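You operate a simulated robot arm through the tools that you are given. There is no shell and no other tool.

You are at the controls of a simulated two-armed robot. One attempt, no reset.

JOB
Shake both fans as the blue card says, then switch the table off.
Fine: they stay clamped.

It is judged by the outcome, as a careful person would: the job done as asked, and still so three seconds after it is handed in. It fails if anything else is knocked over, pushed out of place, dropped, spilled or broken.

ROBOT AND FRAMES
Two 7-joint arms with fingered hands on one trunk, on a base that moves. Base frame: it is fixed to the floor where the robot stands at the start and does not move with it; the origin is under the middle of the robot, x ahead of it, y to its left, z up. Lengths are in mm, angles in rad, forces in N, time in s.
The left shoulder is at the start at [70, 145, 1037], the right one opposite. With the tool pointing down near the work surface each hand reaches from about 420 to 780 mm from the robot's upright axis, wherever it stands, measured 20 degrees to its own side. Places, roughly: frequency dial [500, 0, 900]; level dial [500, -100, 900]; red lever four [900, -400, 1300]; red lever one [500, 0, 1200]; red lever three [500, -400, 1300]; red lever two [800, 0, 1200]; table switch [500, 0, 900]. Payload 3.5 kg a hand.
The tool frame of a hand sits at the grasp point between the pads (the TCP): z along the fingers, y along the line on which they close. The tips reach 25 mm beyond it. The gripper opens to 88 mm; its body begins 29 mm behind the TCP. The gripper is a hand of 4 fingers: y runs from the thumb to the fingers, the wrist lies at [-13, -97, -162] in the tool frame, and closing takes about 1.5 s.
Orientation is that of the tool frame in the base frame, as a unit quaternion [w, x, y, z]. With the fingers straight down and the wrist toward the robot, the tool's x, y and z point along [0, 1, 0], [1, 0, 0] and [0, 0, -1] of the base frame.

CONTROLS
- The arms move only by the tool step_arm. It takes "left_commands", "right_commands" or both (then of equal length, played together; a hand with none holds still); each is a list of rows, each a list of 6 numbers: the turn, a rotation vector about the tool's x, y, z in rad, then the shift along the tool's x, y, z in mm. In form: [[ax, ay, az, dx, dy, dz], ...]. A call has 1 to 20 rows; each row shifts and turns the commanded pose from where the row before left it, along the tool's axes as they then stand. "left_grip" and "right_grip" are, for a hand that has rows, the finger opening in mm, from 0 to 88, set as the call begins (left out, the last holds). A row lasts 0.2 s, in which the tool goes at most 50 mm and 0.15 rad; a call with a longer step from one row to the next is refused whole, and so is a gripper value outside its range. A pose out of reach is approached as far as the arm can. The call stops where the force on the tool passes 40 N (or 10 N more than at its start, if that is more) or the arm is blocked; 0.2 s more then pass. Each finger travels about 45 mm/s and halts on what it meets, pressing with about 27 N; the grip force reading is that of the motor and also rises with nothing between the fingers. The clock runs only during rows and for 0.2 s after the last one: add rows that do not move to give the fingers time. It gives the time, the measured TCP pose, the force on the tool (base axes), the opening and the grip force at its end, in the units of the frame above (readings bear some noise), with the torque about the TCP (base axes, N m) and any sound that the robot's microphone picked up, and new pictures: "views" is both (left out), scene, wrist or none (wrist: the cameras of the hands that moved).
- Cameras (640 x 400 px; columns grow to the right, rows downward): "scene" is now at [137.3, -31.2, 1364.3]; the picture's right is [-0.34, -0.94, 0.00], its down [-0.47, 0.17, -0.87] and it looks along [0.82, -0.30, -0.50] (base axes); focal length 269 px, centre (320, 200). "left" rides on the left gripper at [-64, -83, -98] in its tool frame; the picture's right is [-0.62, -0.37, 0.69], its down [0.71, -0.63, 0.30] and it looks along [0.32, 0.68, 0.65] (tool axes); focal length 265 px, centre (320, 200). "right" rides on the right gripper at [64, -83, -98] in its tool frame; the picture's right is [-0.62, 0.37, -0.69], its down [-0.71, -0.63, 0.30] and it looks along [-0.32, 0.68, 0.65] (tool axes); focal length 265 px, centre (320, 200). There is no depth. A picture from a camera that has moved, and an enlarged one, comes with that camera's place and axes in the base frame and with its lens.
- raise_lower(by): slides the trunk up (or, below 0, down) by that many mm; the arms and the scene camera ride with it, the base frame stays. It gives what a move gives, with no picture.
- roll_base(legs): drives the robot by 1 to 6 legs, each [ahead, left, turn to the left] in mm, mm and rad, along the robot's own axes; the way and the turn of a leg run together, so that a leg with both is an arc; at most 1500 mm and 3.142 rad a leg. The arms and the cameras ride along, it lands a little off, and it stops where it bumps. It gives what a move gives, and a new picture of the scene camera.
- curl_fingers(index, middle, ring, thumb_bend, thumb_turn, hand): sets how far each is bent, from 0 (flat) to 1 (curled in); at 0.3 the hand is open as for a grip, at 0.7 the pads meet at the TCP. One left out holds its place. A second passes; each finger stops where it meets its share of the squeeze, and holds until it gets a number again. A gripper value or a shape takes the hand back. It gives what a move gives, with no picture; readings hold the bend of each and the force on the fingers (four entries, about 0 where the hand has none), thumb and palm. thumb_turn goes from beside the hand (0) to across from the fingers (1), as for a grip.
- grasp_type(shape, hand): the hand has 4 fingers and takes this shape, open, in about a second: jaw (thumb against the fingers, like two jaws); tri (thumb and two fingers); tip (a fingertip pinch); poke (one finger out to press); point (the index stretched); flat (the hand flat); cup (the hand cupped); fist (a fist). The gripper value then closes the fingers along that shape, each until it touches; the sizes above hold for jaw. It gives what a move gives, with no picture.
- pan_tilt(pan, tilt): turns the head with the scene camera to pan (to the left, within 1.501 rad either way) and tilt (down, from -0.506 to 1.204), counted from straight ahead of the robot. It gives what a move gives, and a new picture of the scene camera.
- close_up(camera, box): a new picture of the part [left, top, right, bottom] of that camera's present view, enlarged. It takes no simulated time.
- finish_job(): hands the job in; it is judged then, once.

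Nothing tells you exact positions but the pictures and the camera data. Unless the task says otherwise, let go and move clear before handing in.

The tools are called after "Call:" by a JSON object that holds its "api" and its "payload". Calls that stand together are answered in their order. step_arm: Moves the arms, as the interface text tells. Its arguments: {"type":"object","properties":{"left_commands":{"type":"array"},"left_grip":{"type":"number"},"right_commands":{"type":"array"},"right_grip":{"type":"number"},"views":{"type":"string","enum":["both","scene","wrist","none"]}},"required":[]} The other tools are called the same way: raise_lower (by) moves the trunk up or down; grasp_type (shape, hand) gives the hand a shape; curl_fingers (index, middle, ring, thumb_bend, thumb_turn, hand) moves the fingers one by one; roll_base (legs) drives the base; pan_tilt (pan, tilt) turns the head that bears the scene camera; close_up (camera, box) takes an enlarged picture of a part of a camera's view; finish_job () hands the job in.

At the start:

```text
time: 0.0
left_position: [471.8, 81.1, 1130.5]
left_tool_rot: [0.0, 0.707, 0.707, 0.0]
left_contact_force: [-0.3, 1.1, 0.1]
left_ft_torque: [0.02, 0.0, -0.01]
left_grip_width: 87.6
left_gripper_force: 0.0
left_shape: jaw
left_bend: [0.3, 0.3, 0.3, 0.3, 0.98]
left_finger forces: [0.0, 0.0, 0.1, 0.0, 0.0, 0.0]
right_position: [454.3, -329.9, 1087.3]
right_tool_rot: [-0.001, 0.707, 0.707, 0.0]
right_contact_force: [0.7, 0.1, -0.2]
right_ft_torque: [0.01, 0.02, -0.03]
right_grip_width: 87.8
right_gripper_force: 0.1
right_shape: jaw
right_bend: [0.3, 0.3, 0.3, 0.3, 0.98]
right_finger forces: [0.1, 0.0, 0.1, 0.1, 0.1, 0.0]
trunk travel left (down, up): [-600.0, 240.0]
robot x, y, heading: [-2.8, 4.7, -0.001]
head pan, tilt (commanded): [-0.347, 0.518]
```

scene: 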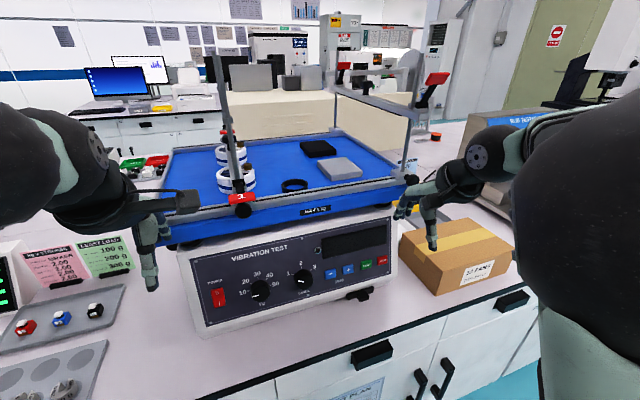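
right: 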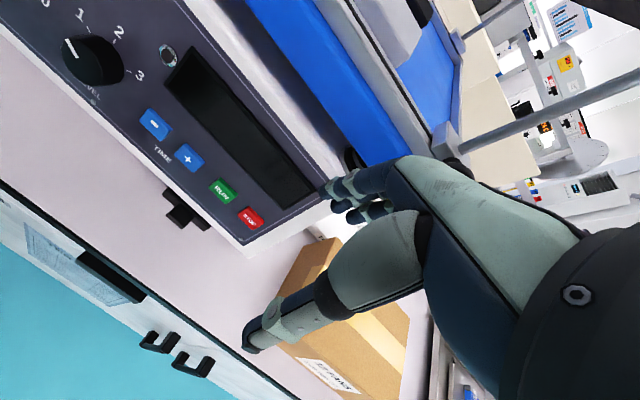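
left: 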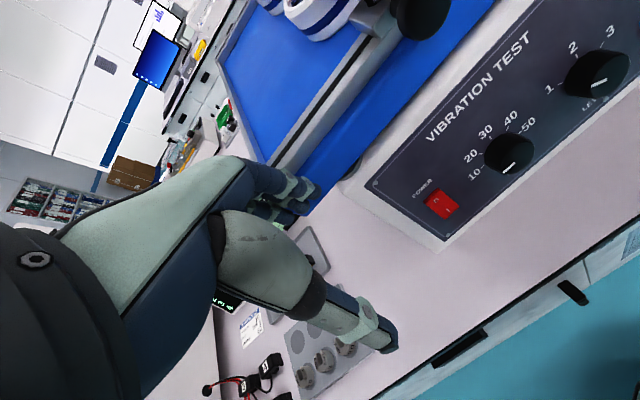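

I see a vibration table with a control panel (power rocker, two dials, TIME buttons, RUN/STOP), clamp bars with red levers, and a cardboard box marked "fans". I first need to read the cards and find the fans and the clamps, so I'll take close-ups.

Call:
{"api": "close_up", "payload": {"camera": "scene", "box": [0, 220, 160, 320]}}

Call:
{"api": "close_up", "payload": {"camera": "scene", "box": [180, 220, 400, 340]}}

Call:
{"api": "close_up", "payload": {"camera": "scene", "box": [180, 60, 420, 220]}}

Call:
{"api": "close_up", "payload": {"camera": "scene", "box": [380, 100, 540, 300]}}

```text
4.00 times, centred on (80, 270) of scene
camera zoom: at [137.3, -31.2, 1364.3], right [-0.34, -0.94, 0.0], down [-0.47, 0.17, -0.87], along [0.82, -0.3, -0.5], focal length 1075 px, centre (1280, -80)
```

zoom: 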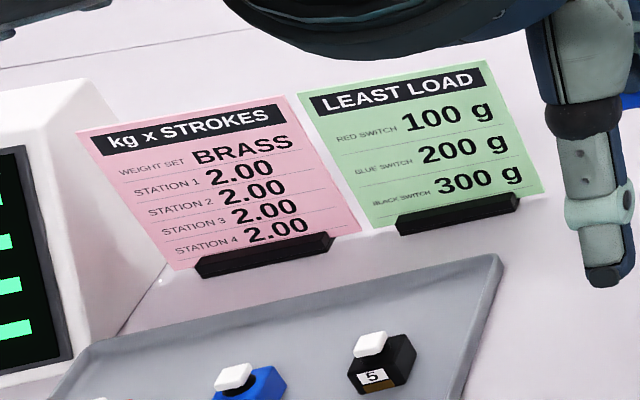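

```text
2.91 times, centred on (290, 280) of scene
camera zoom: at [137.3, -31.2, 1364.3], right [-0.34, -0.94, 0.0], down [-0.47, 0.17, -0.87], along [0.82, -0.3, -0.5], focal length 782 px, centre (407, -33)
```

zoom: 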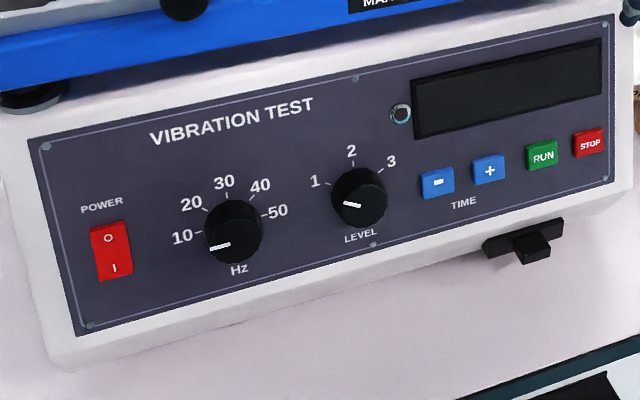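

```text
2.50 times, centred on (300, 140) of scene
camera zoom: at [137.3, -31.2, 1364.3], right [-0.34, -0.94, 0.0], down [-0.47, 0.17, -0.87], along [0.82, -0.3, -0.5], focal length 672 px, centre (370, 350)
```

zoom: 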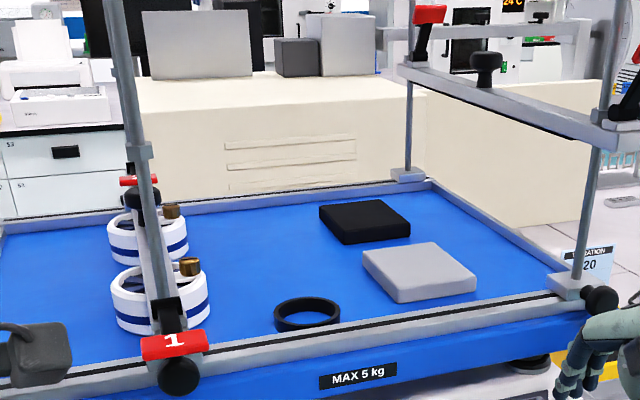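

```text
2.00 times, centred on (460, 200) of scene
camera zoom: at [137.3, -31.2, 1364.3], right [-0.34, -0.94, 0.0], down [-0.47, 0.17, -0.87], along [0.82, -0.3, -0.5], focal length 537 px, centre (40, 200)
```

zoom: 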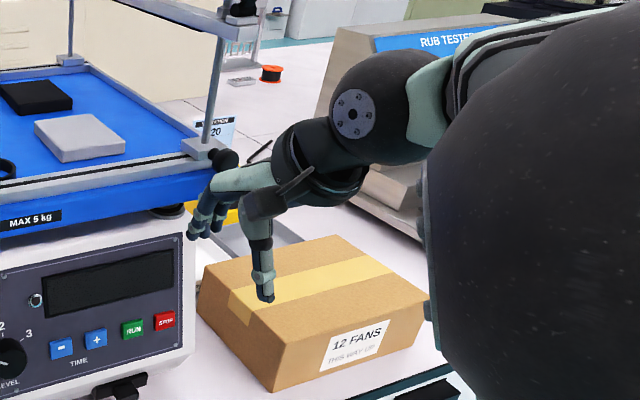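

The two striped items look clamped under the low bar (levers 1 and 2), while the other bar is raised. A blue card is partly hidden behind the right hand, so I'll move that hand back and up, then look again.

Call:
{"api": "step_arm", "payload": {"right_commands": [[0, 0, 0, -25, -25, -25], [0, 0, 0, -25, -25, -25], [0, 0, 0, -25, -25, -25], [0, 0, 0, -25, -25, -25]], "views": "scene"}}

Call:
{"api": "pan_tilt", "payload": {"pan": -0.6, "tilt": 0.5}}

```text
time: 1.0
left_position: [470.1, 78.3, 1132.4]
left_tool_rot: [0.0, 0.707, 0.707, 0.001]
left_contact_force: [-0.2, 0.1, -0.2]
left_ft_torque: [0.03, -0.05, 0.02]
left_grip_width: 88.0
left_gripper_force: 0.0
left_shape: jaw
left_bend: [0.3, 0.3, 0.3, 0.3, 0.98]
left_finger forces: [0.0, 0.0, 0.1, 0.0, 0.0, 0.0]
right_position: [350.8, -434.4, 1185.6]
right_tool_rot: [-0.001, 0.707, 0.707, 0.0]
right_contact_force: [0.3, -0.3, -0.6]
right_ft_torque: [-0.01, -0.02, 0.03]
right_grip_width: 87.7
right_gripper_force: 0.0
right_shape: jaw
right_bend: [0.3, 0.3, 0.3, 0.3, 0.98]
right_finger forces: [0.0, 0.0, 0.1, 0.1, 0.0, 0.0]
trunk travel left (down, up): [-600.0, 240.0]
robot x, y, heading: [0.1, 1.3, -0.001]
head pan, tilt (commanded): [-0.347, 0.518]
camera scene: at [136.2, -32.9, 1364.4], right [-0.34, -0.94, 0.0], down [-0.47, 0.17, -0.87], along [0.82, -0.29, -0.5], focal length 269 px, centre (320, 200)
```

scene: 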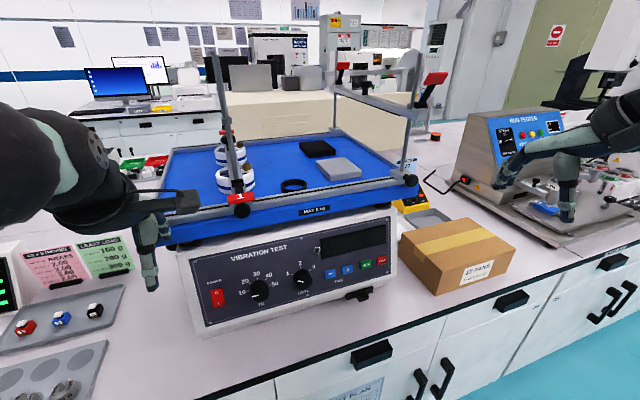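

```text
time: 1.8
left_position: [471.6, 80.2, 1133.0]
left_tool_rot: [0.001, 0.707, 0.707, 0.0]
left_contact_force: [-0.1, 0.2, -0.1]
left_ft_torque: [0.03, 0.01, -0.03]
left_grip_width: 87.6
left_gripper_force: 0.0
left_shape: jaw
left_bend: [0.3, 0.3, 0.3, 0.3, 0.98]
left_finger forces: [0.0, 0.1, 0.0, 0.0, 0.0, 0.0]
right_position: [352.4, -432.8, 1187.2]
right_tool_rot: [0.0, 0.707, 0.707, 0.0]
right_contact_force: [-0.8, 0.3, 0.3]
right_ft_torque: [0.0, 0.01, 0.01]
right_grip_width: 87.7
right_gripper_force: 0.2
right_shape: jaw
right_bend: [0.3, 0.3, 0.3, 0.3, 0.98]
right_finger forces: [0.1, 0.0, 0.1, 0.1, 0.0, 0.0]
trunk travel left (down, up): [-600.0, 240.0]
robot x, y, heading: [-1.2, -1.9, 0.001]
head pan, tilt (commanded): [-0.6, 0.499]
camera scene: at [127.5, -51.5, 1366.0], right [-0.56, -0.83, 0.0], down [-0.4, 0.27, -0.88], along [0.72, -0.5, -0.48], focal length 269 px, centre (320, 200)
```

scene: 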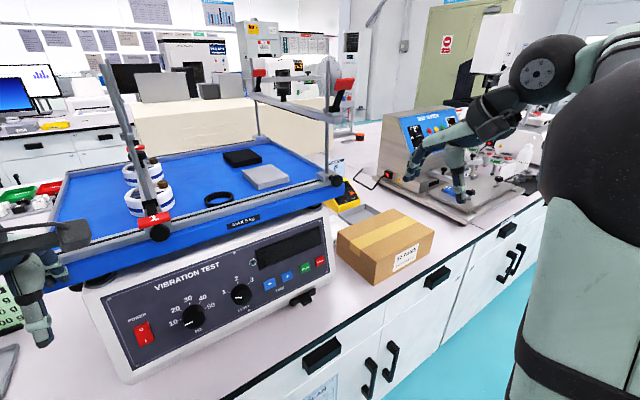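

Call:
{"api": "close_up", "payload": {"camera": "scene", "box": [290, 120, 410, 220]}}

Call:
{"api": "close_up", "payload": {"camera": "scene", "box": [80, 130, 340, 260]}}

Call:
{"api": "close_up", "payload": {"camera": "scene", "box": [230, 60, 370, 200]}}

Call:
{"api": "close_up", "payload": {"camera": "scene", "box": [370, 100, 530, 220]}}

```text
4.00 times, centred on (350, 170) of scene
camera zoom: at [127.5, -51.5, 1366.0], right [-0.56, -0.83, 0.0], down [-0.4, 0.27, -0.88], along [0.72, -0.5, -0.48], focal length 1075 px, centre (200, 320)
```

zoom: 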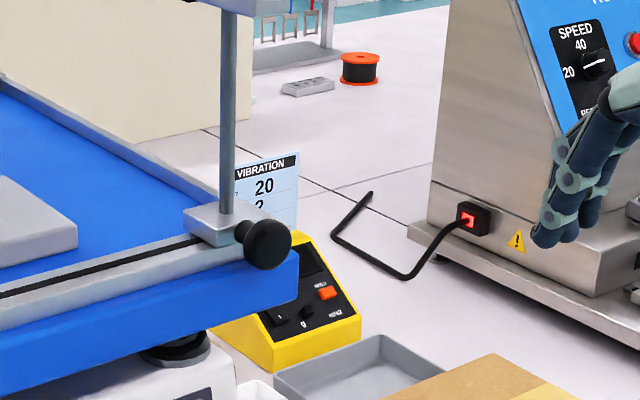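

```text
2.46 times, centred on (210, 195) of scene
camera zoom: at [127.5, -51.5, 1366.0], right [-0.56, -0.83, 0.0], down [-0.4, 0.27, -0.88], along [0.72, -0.5, -0.48], focal length 661 px, centre (591, 212)
```

zoom: 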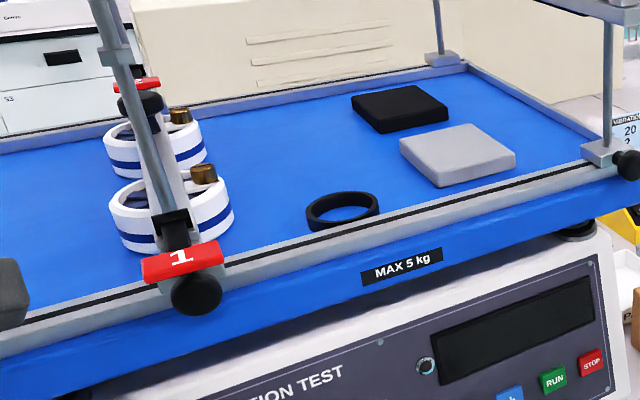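

```text
2.86 times, centred on (300, 130) of scene
camera zoom: at [127.5, -51.5, 1366.0], right [-0.56, -0.83, 0.0], down [-0.4, 0.27, -0.88], along [0.72, -0.5, -0.48], focal length 768 px, centre (377, 400)
```

zoom: 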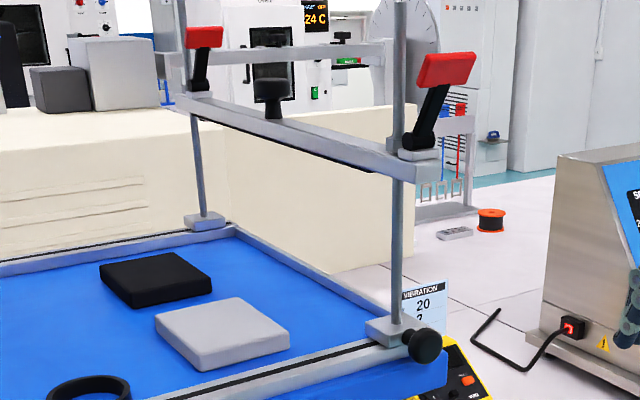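

```text
3.33 times, centred on (450, 160) of scene
camera zoom: at [127.5, -51.5, 1366.0], right [-0.56, -0.83, 0.0], down [-0.4, 0.27, -0.88], along [0.72, -0.5, -0.48], focal length 896 px, centre (-113, 333)
```

zoom: 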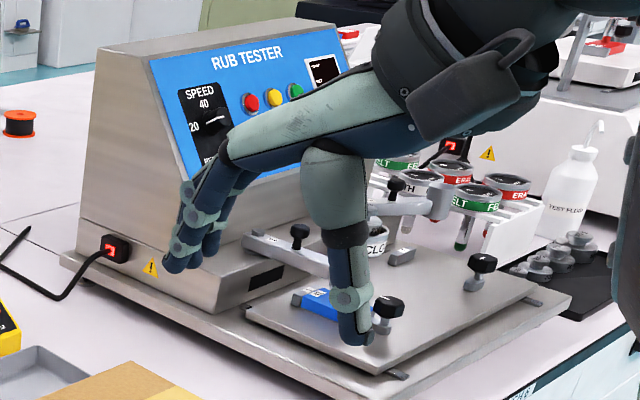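

The blue card ("VIBRATION 20, 2, …") is partly hidden behind the right post, and I'm not sure yet which objects are the fans. I'll raise the trunk for a higher view.

Call:
{"api": "raise_lower", "payload": {"by": 240}}

Call:
{"api": "pan_tilt", "payload": {"pan": -0.3, "tilt": 0.75}}

```text
time: 4.3
left_position: [471.4, 80.0, 1371.9]
left_tool_rot: [0.0, 0.707, 0.707, 0.001]
left_contact_force: [0.3, -0.6, -0.9]
left_ft_torque: [0.01, 0.04, 0.0]
left_grip_width: 87.4
left_gripper_force: 0.1
left_shape: jaw
left_bend: [0.3, 0.3, 0.3, 0.3, 0.98]
left_finger forces: [0.1, 0.1, 0.0, 0.0, 0.1, 0.1]
right_position: [352.3, -433.8, 1426.3]
right_tool_rot: [-0.001, 0.707, 0.707, -0.001]
right_contact_force: [-0.8, 0.6, 0.2]
right_ft_torque: [-0.01, -0.03, 0.0]
right_grip_width: 87.9
right_gripper_force: 0.2
right_shape: jaw
right_bend: [0.3, 0.3, 0.3, 0.3, 0.98]
right_finger forces: [0.0, 0.1, 0.0, 0.1, 0.1, 0.1]
trunk travel left (down, up): [-840.0, 0.0]
robot x, y, heading: [2.2, 0.0, -0.002]
head pan, tilt (commanded): [-0.6, 0.499]
```

```text
time: 5.1
left_position: [471.5, 80.1, 1371.0]
left_tool_rot: [0.001, 0.707, 0.707, 0.0]
left_contact_force: [0.0, -0.3, -0.1]
left_ft_torque: [0.0, -0.02, -0.02]
left_grip_width: 87.6
left_gripper_force: 0.1
left_shape: jaw
left_bend: [0.3, 0.3, 0.3, 0.3, 0.98]
left_finger forces: [0.0, 0.0, 0.1, 0.0, 0.0, 0.0]
right_position: [352.0, -434.3, 1426.7]
right_tool_rot: [0.0, 0.707, 0.707, -0.001]
right_contact_force: [-1.0, 0.0, -0.3]
right_ft_torque: [0.02, -0.01, 0.01]
right_grip_width: 87.6
right_gripper_force: 0.0
right_shape: jaw
right_bend: [0.3, 0.3, 0.3, 0.3, 0.98]
right_finger forces: [0.0, 0.0, 0.0, 0.1, 0.0, 0.0]
trunk travel left (down, up): [-840.0, 0.0]
robot x, y, heading: [-1.4, -0.9, -0.004]
head pan, tilt (commanded): [-0.3, 0.75]
camera scene: at [131.4, -25.0, 1584.1], right [-0.3, -0.96, 0.0], down [-0.65, 0.2, -0.73], along [0.7, -0.22, -0.68], focal length 269 px, centre (320, 200)
```

scene: 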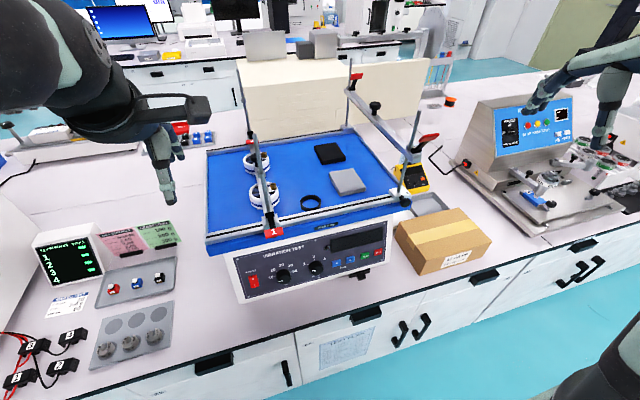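

Call:
{"api": "close_up", "payload": {"camera": "scene", "box": [210, 120, 400, 240]}}

Call:
{"api": "close_up", "payload": {"camera": "scene", "box": [380, 110, 470, 210]}}

Call:
{"api": "close_up", "payload": {"camera": "scene", "box": [30, 210, 190, 310]}}

Call:
{"api": "close_up", "payload": {"camera": "scene", "box": [300, 320, 400, 390]}}

```text
3.33 times, centred on (305, 180) of scene
camera zoom: at [131.4, -25.0, 1584.1], right [-0.3, -0.96, 0.0], down [-0.65, 0.2, -0.73], along [0.7, -0.22, -0.68], focal length 896 px, centre (370, 267)
```

zoom: 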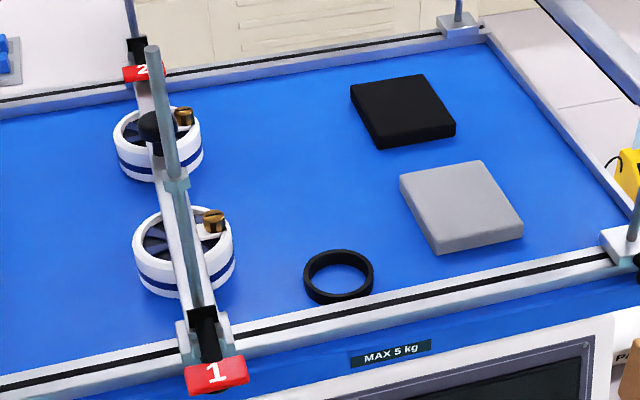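

```text
4.00 times, centred on (425, 160) of scene
camera zoom: at [131.4, -25.0, 1584.1], right [-0.3, -0.96, 0.0], down [-0.65, 0.2, -0.73], along [0.7, -0.22, -0.68], focal length 1075 px, centre (-100, 360)
```

zoom: 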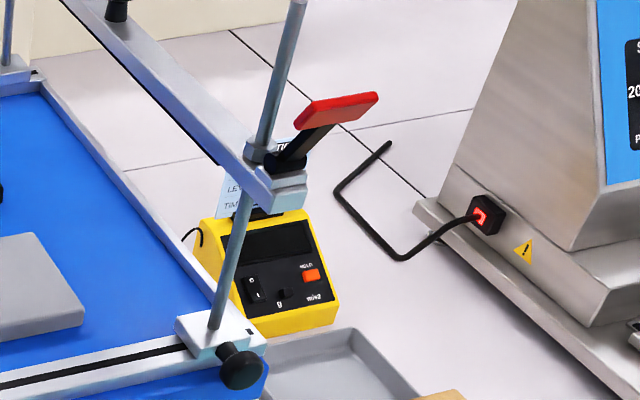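

```text
4.00 times, centred on (110, 260) of scene
camera zoom: at [131.4, -25.0, 1584.1], right [-0.3, -0.96, 0.0], down [-0.65, 0.2, -0.73], along [0.7, -0.22, -0.68], focal length 1075 px, centre (1160, -40)
```

zoom: 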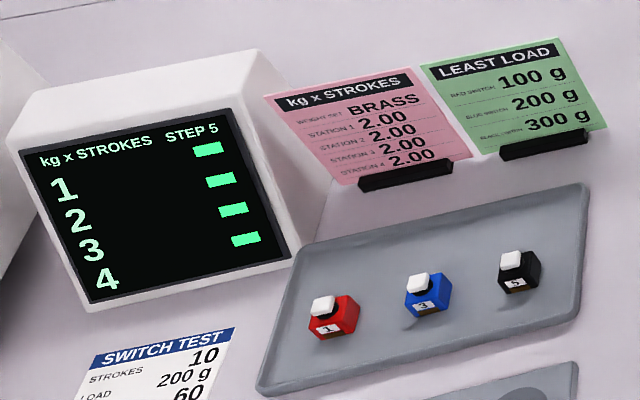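

```text
5.71 times, centred on (350, 355) of scene
camera zoom: at [131.4, -25.0, 1584.1], right [-0.3, -0.96, 0.0], down [-0.65, 0.2, -0.73], along [0.7, -0.22, -0.68], focal length 1535 px, centre (149, -686)
```

zoom: 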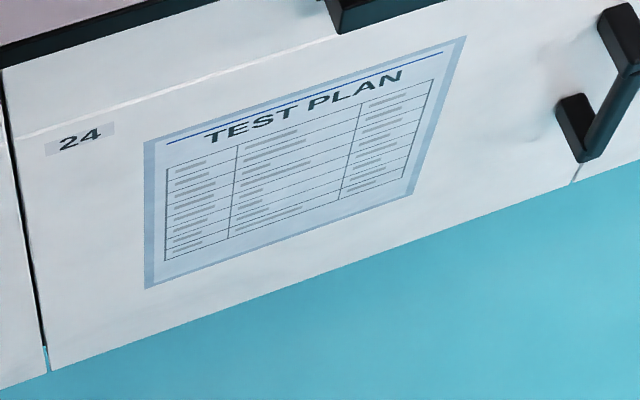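

The fans are the two white cylinders with blue stripes under the low bar. The right wrist camera should be looking almost straight at the blue card, so I'll look through it.

Call:
{"api": "close_up", "payload": {"camera": "right", "box": [0, 0, 640, 400]}}

Call:
{"api": "close_up", "payload": {"camera": "left", "box": [0, 0, 640, 400]}}

```text
1.00 times, centred on (320, 200) of right (not enlarged: the box is as wide or as high as the picture)
camera zoom: at [269.5, -368.9, 1525.4], right [0.37, -0.62, 0.69], down [-0.63, -0.71, -0.3], along [0.68, -0.32, -0.65], focal length 265 px, centre (320, 200)
```

zoom: 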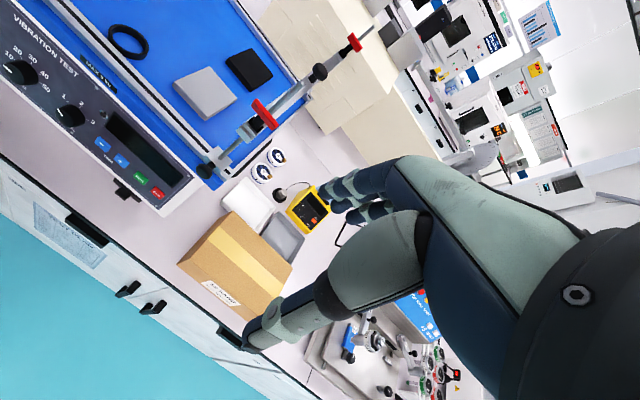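

```text
1.00 times, centred on (320, 200) of left (not enlarged: the box is as wide or as high as the picture)
camera zoom: at [387.7, 17.9, 1470.7], right [-0.37, -0.62, -0.69], down [-0.63, 0.71, -0.3], along [0.68, 0.32, -0.65], focal length 265 px, centre (320, 200)
```

zoom: 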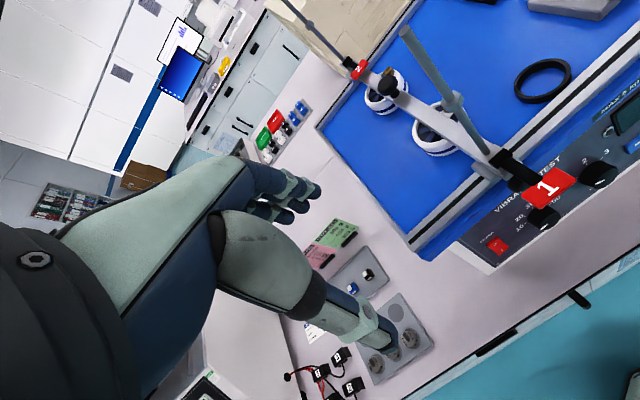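

There are also two white round things on the bench to the right of the table. I'll zoom in on those and on the clamps.

Call:
{"api": "close_up", "payload": {"camera": "right", "box": [200, 120, 340, 260]}}

Call:
{"api": "close_up", "payload": {"camera": "right", "box": [160, 0, 380, 140]}}

Call:
{"api": "close_up", "payload": {"camera": "left", "box": [340, 40, 600, 240]}}

Call:
{"api": "close_up", "payload": {"camera": "left", "box": [460, 100, 640, 270]}}

```text
2.86 times, centred on (270, 190) of right
camera zoom: at [269.5, -368.9, 1525.4], right [0.37, -0.62, 0.69], down [-0.63, -0.71, -0.3], along [0.68, -0.32, -0.65], focal length 758 px, centre (463, 229)
```

zoom: 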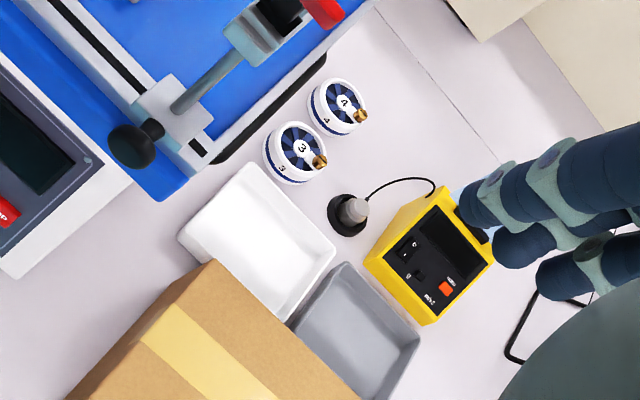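

```text
2.86 times, centred on (270, 70) of right
camera zoom: at [269.5, -368.9, 1525.4], right [0.37, -0.62, 0.69], down [-0.63, -0.71, -0.3], along [0.68, -0.32, -0.65], focal length 758 px, centre (463, 571)
```

zoom: 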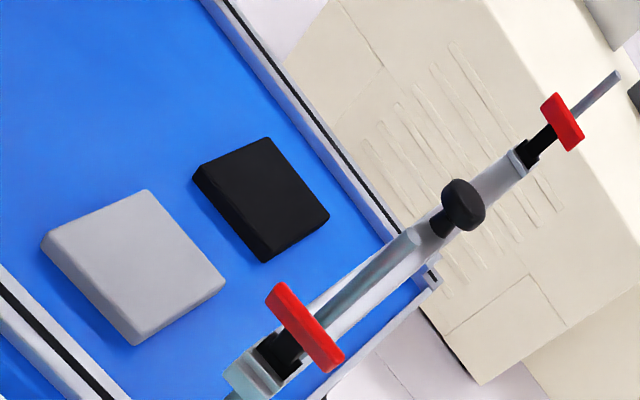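

```text
2.00 times, centred on (470, 140) of left
camera zoom: at [387.7, 17.9, 1470.7], right [-0.37, -0.62, -0.69], down [-0.63, 0.71, -0.3], along [0.68, 0.32, -0.65], focal length 531 px, centre (20, 320)
```

zoom: 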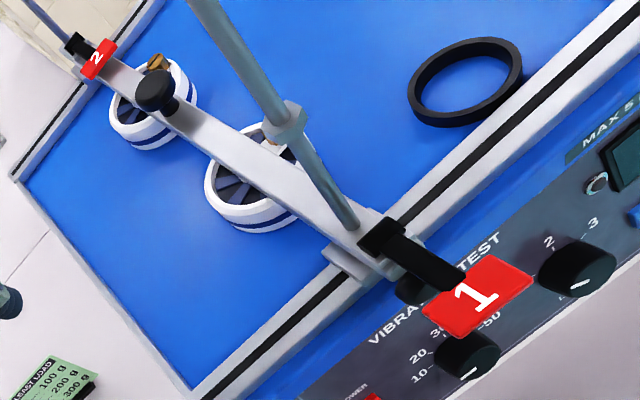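

```text
2.35 times, centred on (550, 185) of left
camera zoom: at [387.7, 17.9, 1470.7], right [-0.37, -0.62, -0.69], down [-0.63, 0.71, -0.3], along [0.68, 0.32, -0.65], focal length 624 px, centre (-221, 235)
```

zoom: 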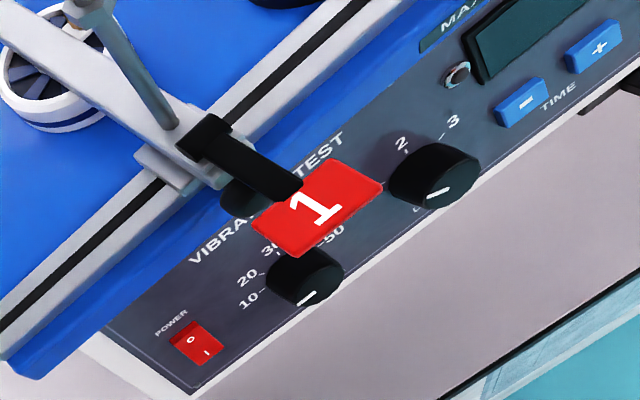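

Two spare fans (3 and 4) sit on the bench, and the two under the low bar look clamped, with levers 1 and 2 folded down. I'll turn the right hand a little so its camera sees the blue card past the fingers.

Call:
{"api": "step_arm", "payload": {"right_commands": [[-0.085, -0.076, 0.036, 0, 0, 0], [-0.085, -0.076, 0.036, 0, 0, 0], [-0.085, -0.076, 0.036, 0, 0, 0], [0, 0, 0, 0, 0, 0]], "views": "wrist"}}

```text
time: 6.1
left_position: [470.7, 80.1, 1371.9]
left_tool_rot: [0.0, 0.708, 0.706, 0.001]
left_contact_force: [-0.2, -0.6, -0.1]
left_ft_torque: [0.02, 0.01, 0.0]
left_grip_width: 87.6
left_gripper_force: 0.0
left_shape: jaw
left_bend: [0.3, 0.3, 0.3, 0.3, 0.98]
left_finger forces: [0.0, 0.0, 0.0, 0.0, 0.0, 0.0]
right_position: [353.8, -434.0, 1427.3]
right_tool_rot: [0.17, 0.734, 0.658, 0.01]
right_contact_force: [-0.5, 0.8, 0.2]
right_ft_torque: [0.0, 0.0, -0.01]
right_grip_width: 87.7
right_gripper_force: 0.0
right_shape: jaw
right_bend: [0.3, 0.3, 0.3, 0.3, 0.98]
right_finger forces: [0.0, 0.0, 0.0, 0.0, 0.0, 0.0]
trunk travel left (down, up): [-840.0, 0.0]
robot x, y, heading: [2.2, -1.7, 0.0]
head pan, tilt (commanded): [-0.3, 0.75]
camera right: at [258.9, -341.5, 1484.2], right [0.11, -0.46, 0.88], down [-0.63, -0.72, -0.3], along [0.77, -0.52, -0.37], focal length 265 px, centre (320, 200)
```

right: 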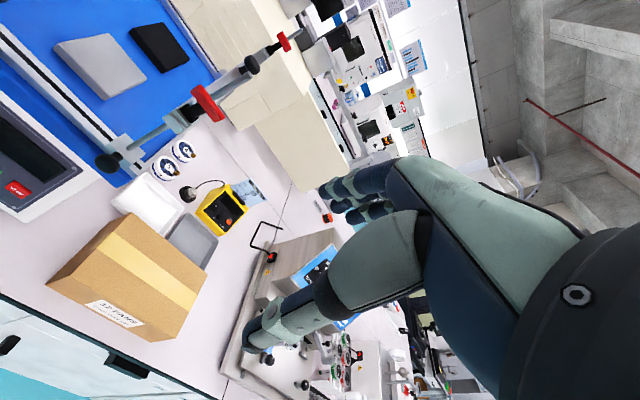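

Call:
{"api": "close_up", "payload": {"camera": "right", "box": [210, 160, 290, 220]}}

Call:
{"api": "close_up", "payload": {"camera": "right", "box": [130, 120, 250, 220]}}

```text
6.67 times, centred on (250, 190) of right
camera zoom: at [258.9, -341.5, 1484.2], right [0.11, -0.46, 0.88], down [-0.63, -0.72, -0.3], along [0.77, -0.52, -0.37], focal length 1769 px, centre (787, 267)
```

zoom: 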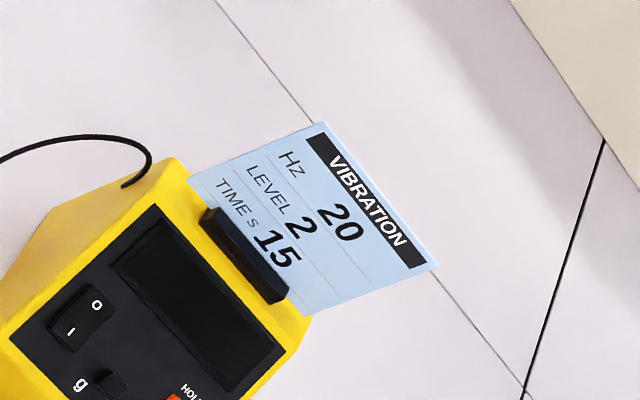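

```text
4.00 times, centred on (190, 170) of right
camera zoom: at [258.9, -341.5, 1484.2], right [0.11, -0.46, 0.88], down [-0.63, -0.72, -0.3], along [0.77, -0.52, -0.37], focal length 1062 px, centre (840, 320)
```

zoom: 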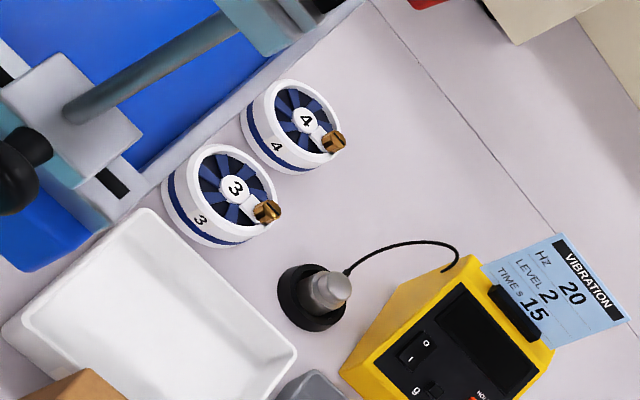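

The card reads 20 Hz, level 2, time 15 s. Next I'll check the clamp levers and the dial scales closely.

Call:
{"api": "close_up", "payload": {"camera": "scene", "box": [240, 225, 330, 300]}}

Call:
{"api": "close_up", "payload": {"camera": "scene", "box": [310, 215, 400, 290]}}

Call:
{"api": "close_up", "payload": {"camera": "scene", "box": [230, 70, 310, 240]}}

Call:
{"api": "close_up", "payload": {"camera": "left", "box": [330, 40, 430, 120]}}

```text
5.33 times, centred on (285, 262) of scene
camera zoom: at [131.4, -25.4, 1584.1], right [-0.3, -0.96, 0.0], down [-0.65, 0.2, -0.73], along [0.7, -0.22, -0.68], focal length 1433 px, centre (507, -133)
```

zoom: 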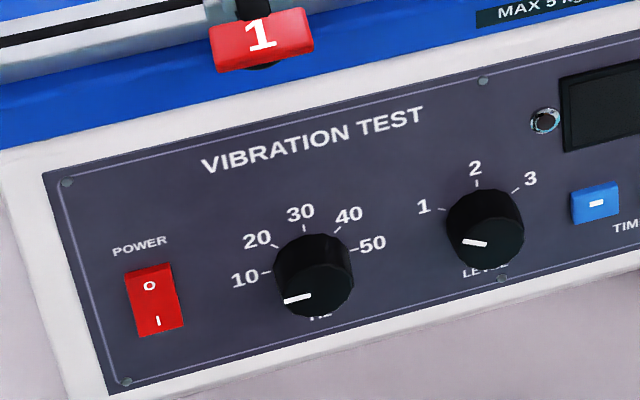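

```text
5.33 times, centred on (355, 252) of scene
camera zoom: at [131.4, -25.4, 1584.1], right [-0.3, -0.96, 0.0], down [-0.65, 0.2, -0.73], along [0.7, -0.22, -0.68], focal length 1433 px, centre (133, -80)
```

zoom: 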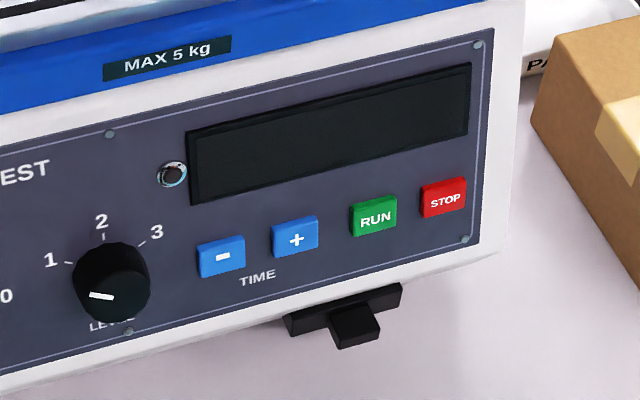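

```text
2.35 times, centred on (270, 155) of scene
camera zoom: at [131.4, -25.4, 1584.1], right [-0.3, -0.96, 0.0], down [-0.65, 0.2, -0.73], along [0.7, -0.22, -0.68], focal length 632 px, centre (438, 306)
```

zoom: 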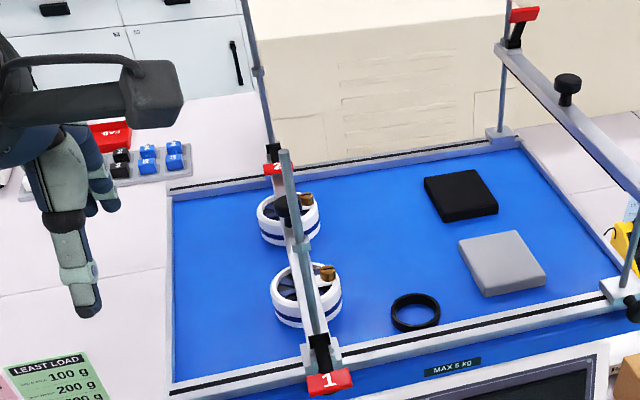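

```text
5.00 times, centred on (380, 80) of left
camera zoom: at [387.7, 17.5, 1470.7], right [-0.37, -0.62, -0.69], down [-0.63, 0.71, -0.3], along [0.68, 0.33, -0.65], focal length 1327 px, centre (20, 800)
```

zoom: 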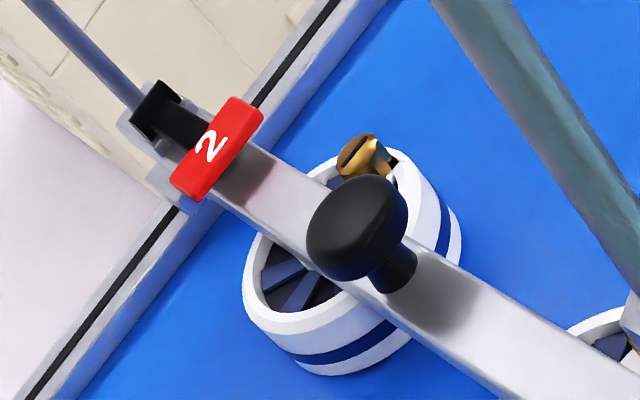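

The dials now read about 10 Hz and level 1, so they need about +45° and +60° clockwise. The panel runs from y≈55 to −345 at x≈540, tilted about 13° back, and the bar levers look closed. I'll straighten the right hand, back the base up for elbow room and lower the trunk.

Call:
{"api": "step_arm", "payload": {"right_commands": [[0.085, 0.076, -0.036, 0, 0, 0], [0.085, 0.076, -0.036, 0, 0, 0], [0.085, 0.076, -0.036, 0, 0, 0]], "views": "none"}}

Call:
{"api": "roll_base", "payload": {"legs": [[-150, 0, 0]]}}

Call:
{"api": "raise_lower", "payload": {"by": -200}}

Call:
{"api": "grasp_type", "payload": {"shape": "poke", "hand": "left"}}

Call:
{"api": "pan_tilt", "payload": {"pan": -0.1, "tilt": 0.5}}

```text
time: 6.9
left_position: [470.9, 78.6, 1371.0]
left_tool_rot: [-0.001, 0.707, 0.707, 0.0]
left_contact_force: [0.5, 0.0, 0.0]
left_ft_torque: [0.03, 0.0, 0.01]
left_grip_width: 87.3
left_gripper_force: 0.0
left_shape: jaw
left_bend: [0.3, 0.3, 0.3, 0.3, 0.98]
left_finger forces: [0.0, 0.1, 0.0, 0.0, 0.0, 0.0]
right_position: [352.7, -435.1, 1427.2]
right_tool_rot: [-0.001, 0.707, 0.707, 0.0]
right_contact_force: [-0.2, 0.0, -0.6]
right_ft_torque: [0.01, -0.03, 0.02]
right_grip_width: 87.6
right_gripper_force: 0.1
right_shape: jaw
right_bend: [0.3, 0.3, 0.3, 0.3, 0.98]
right_finger forces: [0.0, 0.1, 0.0, 0.0, 0.0, 0.0]
trunk travel left (down, up): [-840.0, 0.0]
robot x, y, heading: [3.0, -0.6, 0.0]
head pan, tilt (commanded): [-0.3, 0.75]
```

```text
time: 8.2
left_position: [326.9, 81.4, 1370.8]
left_tool_rot: [-0.002, 0.705, 0.709, -0.002]
left_contact_force: [-1.3, 0.2, -0.2]
left_ft_torque: [0.02, 0.02, 0.02]
left_grip_width: 87.9
left_gripper_force: 0.1
left_shape: jaw
left_bend: [0.3, 0.3, 0.3, 0.3, 0.98]
left_finger forces: [0.0, 0.1, 0.0, 0.1, 0.1, 0.0]
right_position: [210.9, -432.9, 1425.8]
right_tool_rot: [-0.001, 0.706, 0.709, -0.001]
right_contact_force: [0.2, -0.1, 0.3]
right_ft_torque: [0.0, 0.0, 0.02]
right_grip_width: 87.9
right_gripper_force: 0.0
right_shape: jaw
right_bend: [0.3, 0.3, 0.3, 0.3, 0.98]
right_finger forces: [0.0, 0.0, 0.1, 0.0, 0.1, 0.0]
trunk travel left (down, up): [-840.0, 0.0]
robot x, y, heading: [-148.1, 0.4, 0.006]
head pan, tilt (commanded): [-0.3, 0.75]
camera scene: at [-11.7, -25.0, 1583.7], right [-0.29, -0.96, 0.0], down [-0.65, 0.2, -0.73], along [0.7, -0.21, -0.68], focal length 269 px, centre (320, 200)
```

scene: 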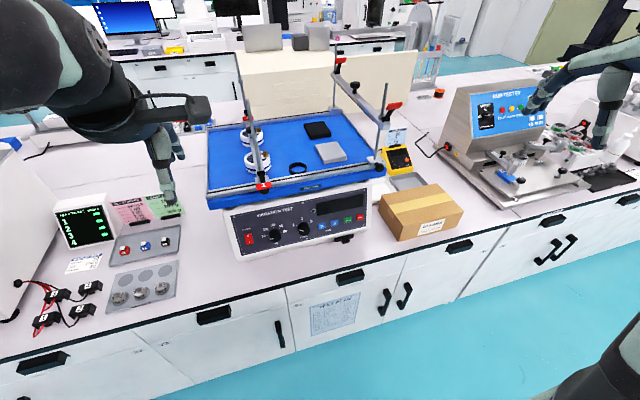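

```text
time: 10.4
left_position: [322.4, 82.8, 1171.1]
left_tool_rot: [0.001, 0.705, 0.709, 0.0]
left_contact_force: [0.0, 0.1, -0.3]
left_ft_torque: [0.0, 0.01, 0.02]
left_grip_width: 87.7
left_gripper_force: 0.0
left_shape: jaw
left_bend: [0.3, 0.3, 0.3, 0.3, 0.98]
left_finger forces: [0.1, 0.0, 0.0, 0.0, 0.1, 0.0]
right_position: [207.0, -433.2, 1226.3]
right_tool_rot: [0.0, 0.705, 0.709, 0.0]
right_contact_force: [-0.1, -0.5, -0.5]
right_ft_torque: [-0.01, 0.0, 0.01]
right_grip_width: 87.7
right_gripper_force: 0.1
right_shape: jaw
right_bend: [0.3, 0.3, 0.3, 0.3, 0.98]
right_finger forces: [0.0, 0.1, 0.0, 0.0, 0.0, 0.1]
trunk travel left (down, up): [-640.0, 200.0]
robot x, y, heading: [-148.5, -0.2, 0.008]
head pan, tilt (commanded): [-0.3, 0.75]
```

```text
time: 11.3
left_position: [323.8, 81.7, 1171.6]
left_tool_rot: [0.001, 0.706, 0.709, 0.0]
left_contact_force: [-0.4, 0.2, 1.2]
left_ft_torque: [0.0, -0.03, -0.05]
left_grip_width: 0.0
left_gripper_force: 0.1
left_shape: poke
left_bend: [0.7, 0.7, 0.99, 1.0, 1.0]
left_finger forces: [0.1, 0.0, 0.1, 0.0, 0.0, 0.0]
right_position: [207.2, -433.3, 1227.5]
right_tool_rot: [0.0, 0.705, 0.709, 0.0]
right_contact_force: [-0.1, -0.5, -0.7]
right_ft_torque: [-0.02, 0.03, 0.0]
right_grip_width: 87.7
right_gripper_force: 0.1
right_shape: jaw
right_bend: [0.3, 0.3, 0.3, 0.3, 0.98]
right_finger forces: [0.0, 0.0, 0.1, 0.0, 0.0, 0.1]
trunk travel left (down, up): [-640.0, 200.0]
robot x, y, heading: [-151.6, 1.0, 0.002]
head pan, tilt (commanded): [-0.3, 0.75]
```

```text
time: 12.1
left_position: [322.0, 83.2, 1172.0]
left_tool_rot: [-0.001, 0.705, 0.709, 0.001]
left_contact_force: [-0.4, 0.9, -0.6]
left_ft_torque: [-0.04, 0.02, 0.01]
left_grip_width: 0.0
left_gripper_force: 0.0
left_shape: poke
left_bend: [0.7, 0.7, 0.99, 1.0, 1.0]
left_finger forces: [0.1, 0.0, 0.0, 0.0, 0.0, 0.1]
right_position: [206.7, -434.1, 1227.0]
right_tool_rot: [0.001, 0.705, 0.709, 0.0]
right_contact_force: [-0.8, -0.4, -0.3]
right_ft_torque: [-0.03, -0.01, -0.02]
right_grip_width: 87.8
right_gripper_force: 0.0
right_shape: jaw
right_bend: [0.3, 0.3, 0.3, 0.3, 0.98]
right_finger forces: [0.1, 0.0, 0.0, 0.0, 0.1, 0.0]
trunk travel left (down, up): [-640.0, 200.0]
robot x, y, heading: [-148.5, -0.6, 0.004]
head pan, tilt (commanded): [-0.099, 0.499]
camera scene: at [-4.8, -9.3, 1406.0], right [-0.1, -1.0, 0.0], down [-0.48, 0.05, -0.88], along [0.87, -0.08, -0.48], focal length 269 px, centre (320, 200)
```

scene: 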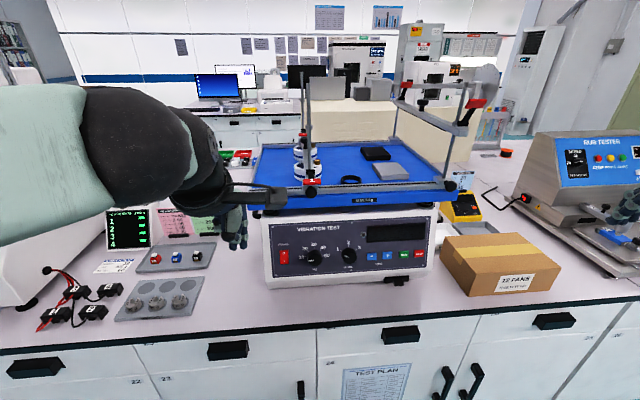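

I'll look at the left hand's poke shape through its own camera.

Call:
{"api": "close_up", "payload": {"camera": "left", "box": [0, 0, 640, 400]}}

Call:
{"api": "close_up", "payload": {"camera": "left", "box": [200, 130, 440, 370]}}

Call:
{"api": "close_up", "payload": {"camera": "scene", "box": [180, 160, 340, 280]}}

```text
1.00 times, centred on (320, 200) of left (not enlarged: the box is as wide or as high as the picture)
camera zoom: at [240.3, 19.3, 1270.6], right [-0.37, -0.62, -0.69], down [-0.63, 0.71, -0.3], along [0.68, 0.33, -0.65], focal length 265 px, centre (320, 200)
```

zoom: 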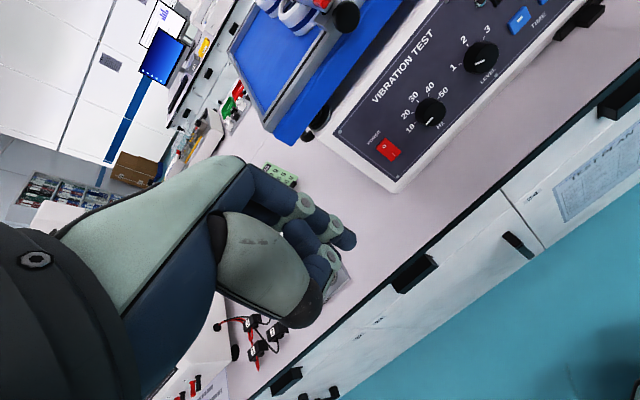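

```text
1.67 times, centred on (320, 250) of left
camera zoom: at [240.3, 19.3, 1270.6], right [-0.37, -0.62, -0.69], down [-0.63, 0.71, -0.3], along [0.68, 0.33, -0.65], focal length 442 px, centre (320, 117)
```

zoom: 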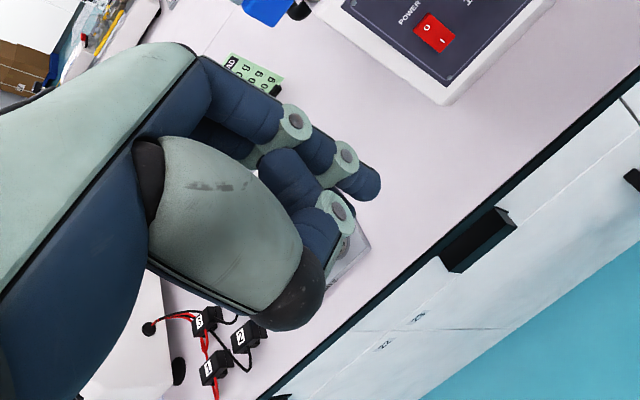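

```text
3.33 times, centred on (260, 220) of scene
camera zoom: at [-4.8, -9.3, 1406.0], right [-0.1, -1.0, 0.0], down [-0.48, 0.05, -0.88], along [0.87, -0.08, -0.48], focal length 896 px, centre (520, 133)
```

zoom: 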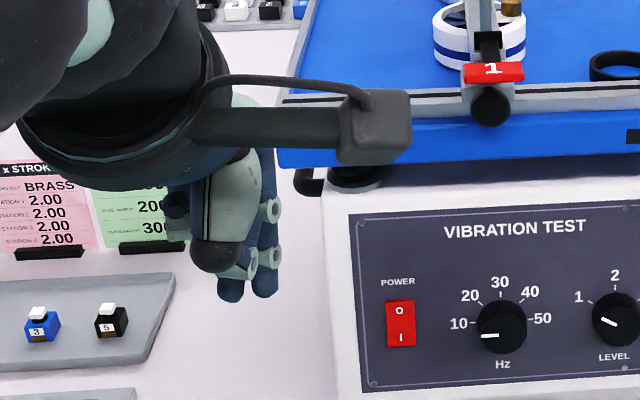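

The poke shape puts two adjacent fingertips 25 mm ahead of the TCP, on its axis. I'll pitch the left hand up about 50° and bring it to a stand-off in front of the power rocker's "I" half, at about [537, 31, 928].

Call:
{"api": "step_arm", "payload": {"left_commands": [[-0.1455, 0, 0, 0, 0, 0], [-0.1455, 0, 0, 0, 0, 0], [-0.1455, 0, 0, 0, 0, 0], [-0.1455, 0, 0, 0, 0, 0], [-0.1455, 0, 0, 0, 0, 0], [-0.1455, 0, 0, 0, 0, 0], [0, 0, 0, 0, 0, 0]], "views": "both"}}

```text
time: 13.7
left_position: [322.7, 81.9, 1171.1]
left_tool_rot: [0.298, 0.639, 0.643, 0.3]
left_contact_force: [0.3, 0.3, 0.3]
left_ft_torque: [-0.03, -0.02, 0.01]
left_grip_width: 0.1
left_gripper_force: 0.1
left_shape: poke
left_bend: [0.7, 0.7, 0.99, 1.0, 1.0]
left_finger forces: [0.0, 0.0, 0.0, 0.0, 0.1, 0.0]
right_position: [207.4, -431.6, 1226.4]
right_tool_rot: [0.001, 0.705, 0.709, 0.0]
right_contact_force: [-1.3, 0.4, -0.1]
right_ft_torque: [0.01, 0.01, -0.02]
right_grip_width: 87.6
right_gripper_force: 0.1
right_shape: jaw
right_bend: [0.3, 0.3, 0.3, 0.3, 0.98]
right_finger forces: [0.0, 0.0, 0.1, 0.0, 0.0, 0.0]
trunk travel left (down, up): [-640.0, 200.0]
robot x, y, heading: [-148.9, -0.2, 0.0]
head pan, tilt (commanded): [-0.099, 0.499]
camera scene: at [-4.8, -8.5, 1406.1], right [-0.1, -1.0, 0.0], down [-0.48, 0.05, -0.88], along [0.87, -0.08, -0.48], focal length 269 px, centre (320, 200)
camera left: at [194.1, 18.9, 1170.7], right [0.3, -0.62, -0.73], down [-0.17, 0.71, -0.68], along [0.94, 0.33, 0.11], focal length 265 px, centre (320, 200)
```

scene: 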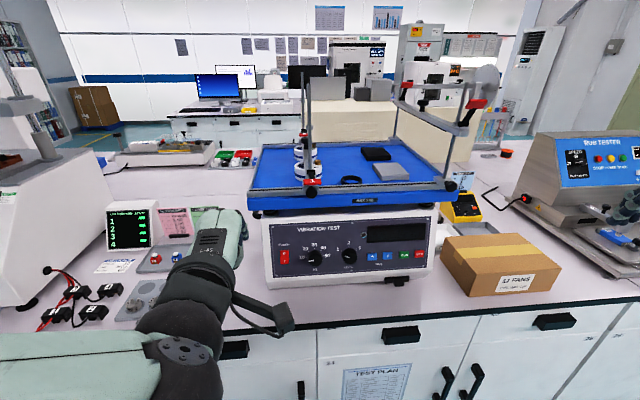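
left: 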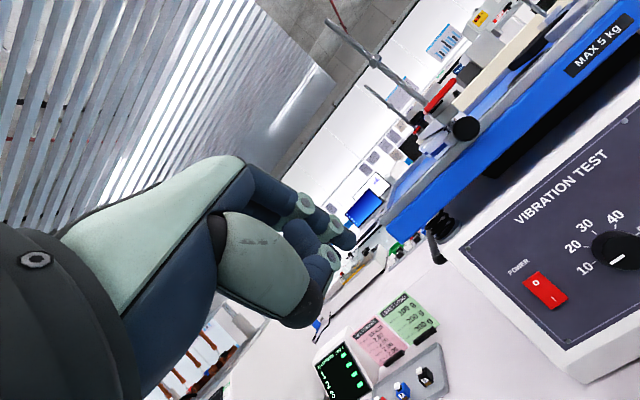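

The hand is pitched as planned and nothing is touching. Now I'll move it to the stand-off in front of the rocker.

Call:
{"api": "step_arm", "payload": {"left_commands": [[0, 0, 0, -8.5, -12.8, 40.5], [0, 0, 0, -8.5, -12.8, 40.5], [0, 0, 0, -8.5, -12.8, 40.5], [0, 0, 0, -8.5, -12.8, 40.5], [0, 0, 0, -8.5, -12.8, 40.5], [0, 0, 0, -8.5, -12.8, 40.5], [0, 0, 0, 0, 0, 0]], "views": "both"}}

```text
time: 15.3
left_position: [464.9, 41.7, 961.5]
left_tool_rot: [0.301, 0.633, 0.649, 0.297]
left_contact_force: [-0.2, 0.5, 0.6]
left_ft_torque: [0.0, -0.01, -0.05]
left_grip_width: 0.1
left_gripper_force: 0.1
left_shape: poke
left_bend: [0.7, 0.7, 0.99, 1.0, 1.0]
left_finger forces: [0.0, 0.0, 0.0, 0.0, 0.1, 0.0]
right_position: [205.1, -433.6, 1227.8]
right_tool_rot: [0.0, 0.706, 0.708, 0.0]
right_contact_force: [-0.3, 0.4, 0.2]
right_ft_torque: [-0.03, 0.01, 0.03]
right_grip_width: 87.6
right_gripper_force: 0.2
right_shape: jaw
right_bend: [0.3, 0.3, 0.3, 0.3, 0.98]
right_finger forces: [0.0, 0.0, 0.0, 0.0, 0.1, 0.0]
trunk travel left (down, up): [-640.0, 200.0]
robot x, y, heading: [-149.9, 4.4, 0.0]
head pan, tilt (commanded): [-0.099, 0.499]
camera scene: at [-5.9, -9.0, 1406.2], right [-0.1, -1.0, 0.0], down [-0.48, 0.05, -0.88], along [0.87, -0.08, -0.48], focal length 269 px, centre (320, 200)
camera left: at [338.2, -23.2, 961.8], right [0.31, -0.62, -0.72], down [-0.19, 0.7, -0.69], along [0.93, 0.34, 0.1], focal length 265 px, centre (320, 200)
```

scene: 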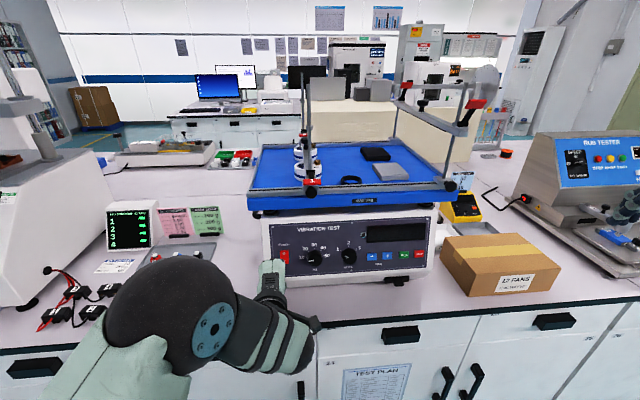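
left: 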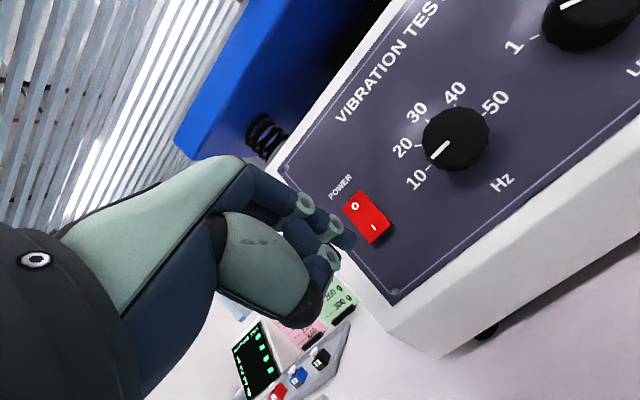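

The rocker's "I" half is at about [538, 34, 936] in the wrist view. I'll shift 7 mm to the right and advance along the panel normal.

Call:
{"api": "step_arm", "payload": {"left_commands": [[0, 0, 0, -7.5, 0, 0], [0, 0, 0, 0, 4.6, 8.9], [0, 0, 0, 0, 4.6, 8.9], [0, 0, 0, 0, 4.6, 8.9], [0, 0, 0, 0, 4.6, 8.9], [0, 0, 0, 0, 0, 0]], "views": "wrist"}}

```text
time: 16.7
left_position: [501.4, 24.4, 949.2]
left_tool_rot: [0.297, 0.641, 0.642, 0.3]
left_contact_force: [-0.1, 0.0, -0.8]
left_ft_torque: [-0.02, -0.01, 0.02]
left_grip_width: 0.0
left_gripper_force: 0.0
left_shape: poke
left_bend: [0.7, 0.7, 0.99, 1.0, 1.0]
left_finger forces: [0.0, 0.1, 0.0, 0.1, 0.0, 0.1]
right_position: [206.6, -432.9, 1227.2]
right_tool_rot: [0.0, 0.706, 0.709, 0.0]
right_contact_force: [0.7, -0.8, -0.6]
right_ft_torque: [0.01, 0.01, -0.04]
right_grip_width: 87.7
right_gripper_force: 0.1
right_shape: jaw
right_bend: [0.3, 0.3, 0.3, 0.3, 0.98]
right_finger forces: [0.0, 0.0, 0.0, 0.1, 0.0, 0.0]
trunk travel left (down, up): [-640.0, 200.0]
robot x, y, heading: [-145.9, -0.6, 0.004]
head pan, tilt (commanded): [-0.099, 0.499]
camera left: at [372.7, -38.9, 948.0], right [0.3, -0.62, -0.73], down [-0.17, 0.72, -0.68], along [0.94, 0.33, 0.1], focal length 265 px, centre (320, 200)
```

left: 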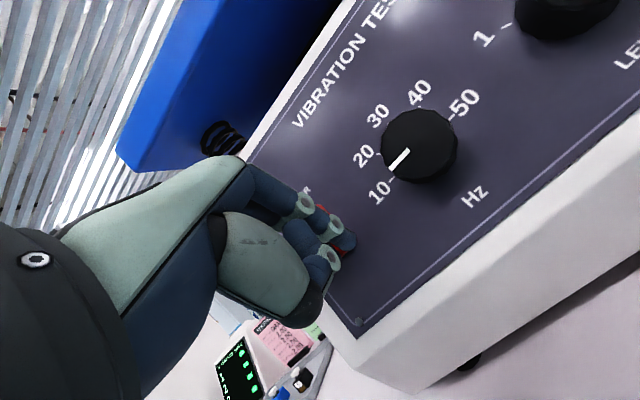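

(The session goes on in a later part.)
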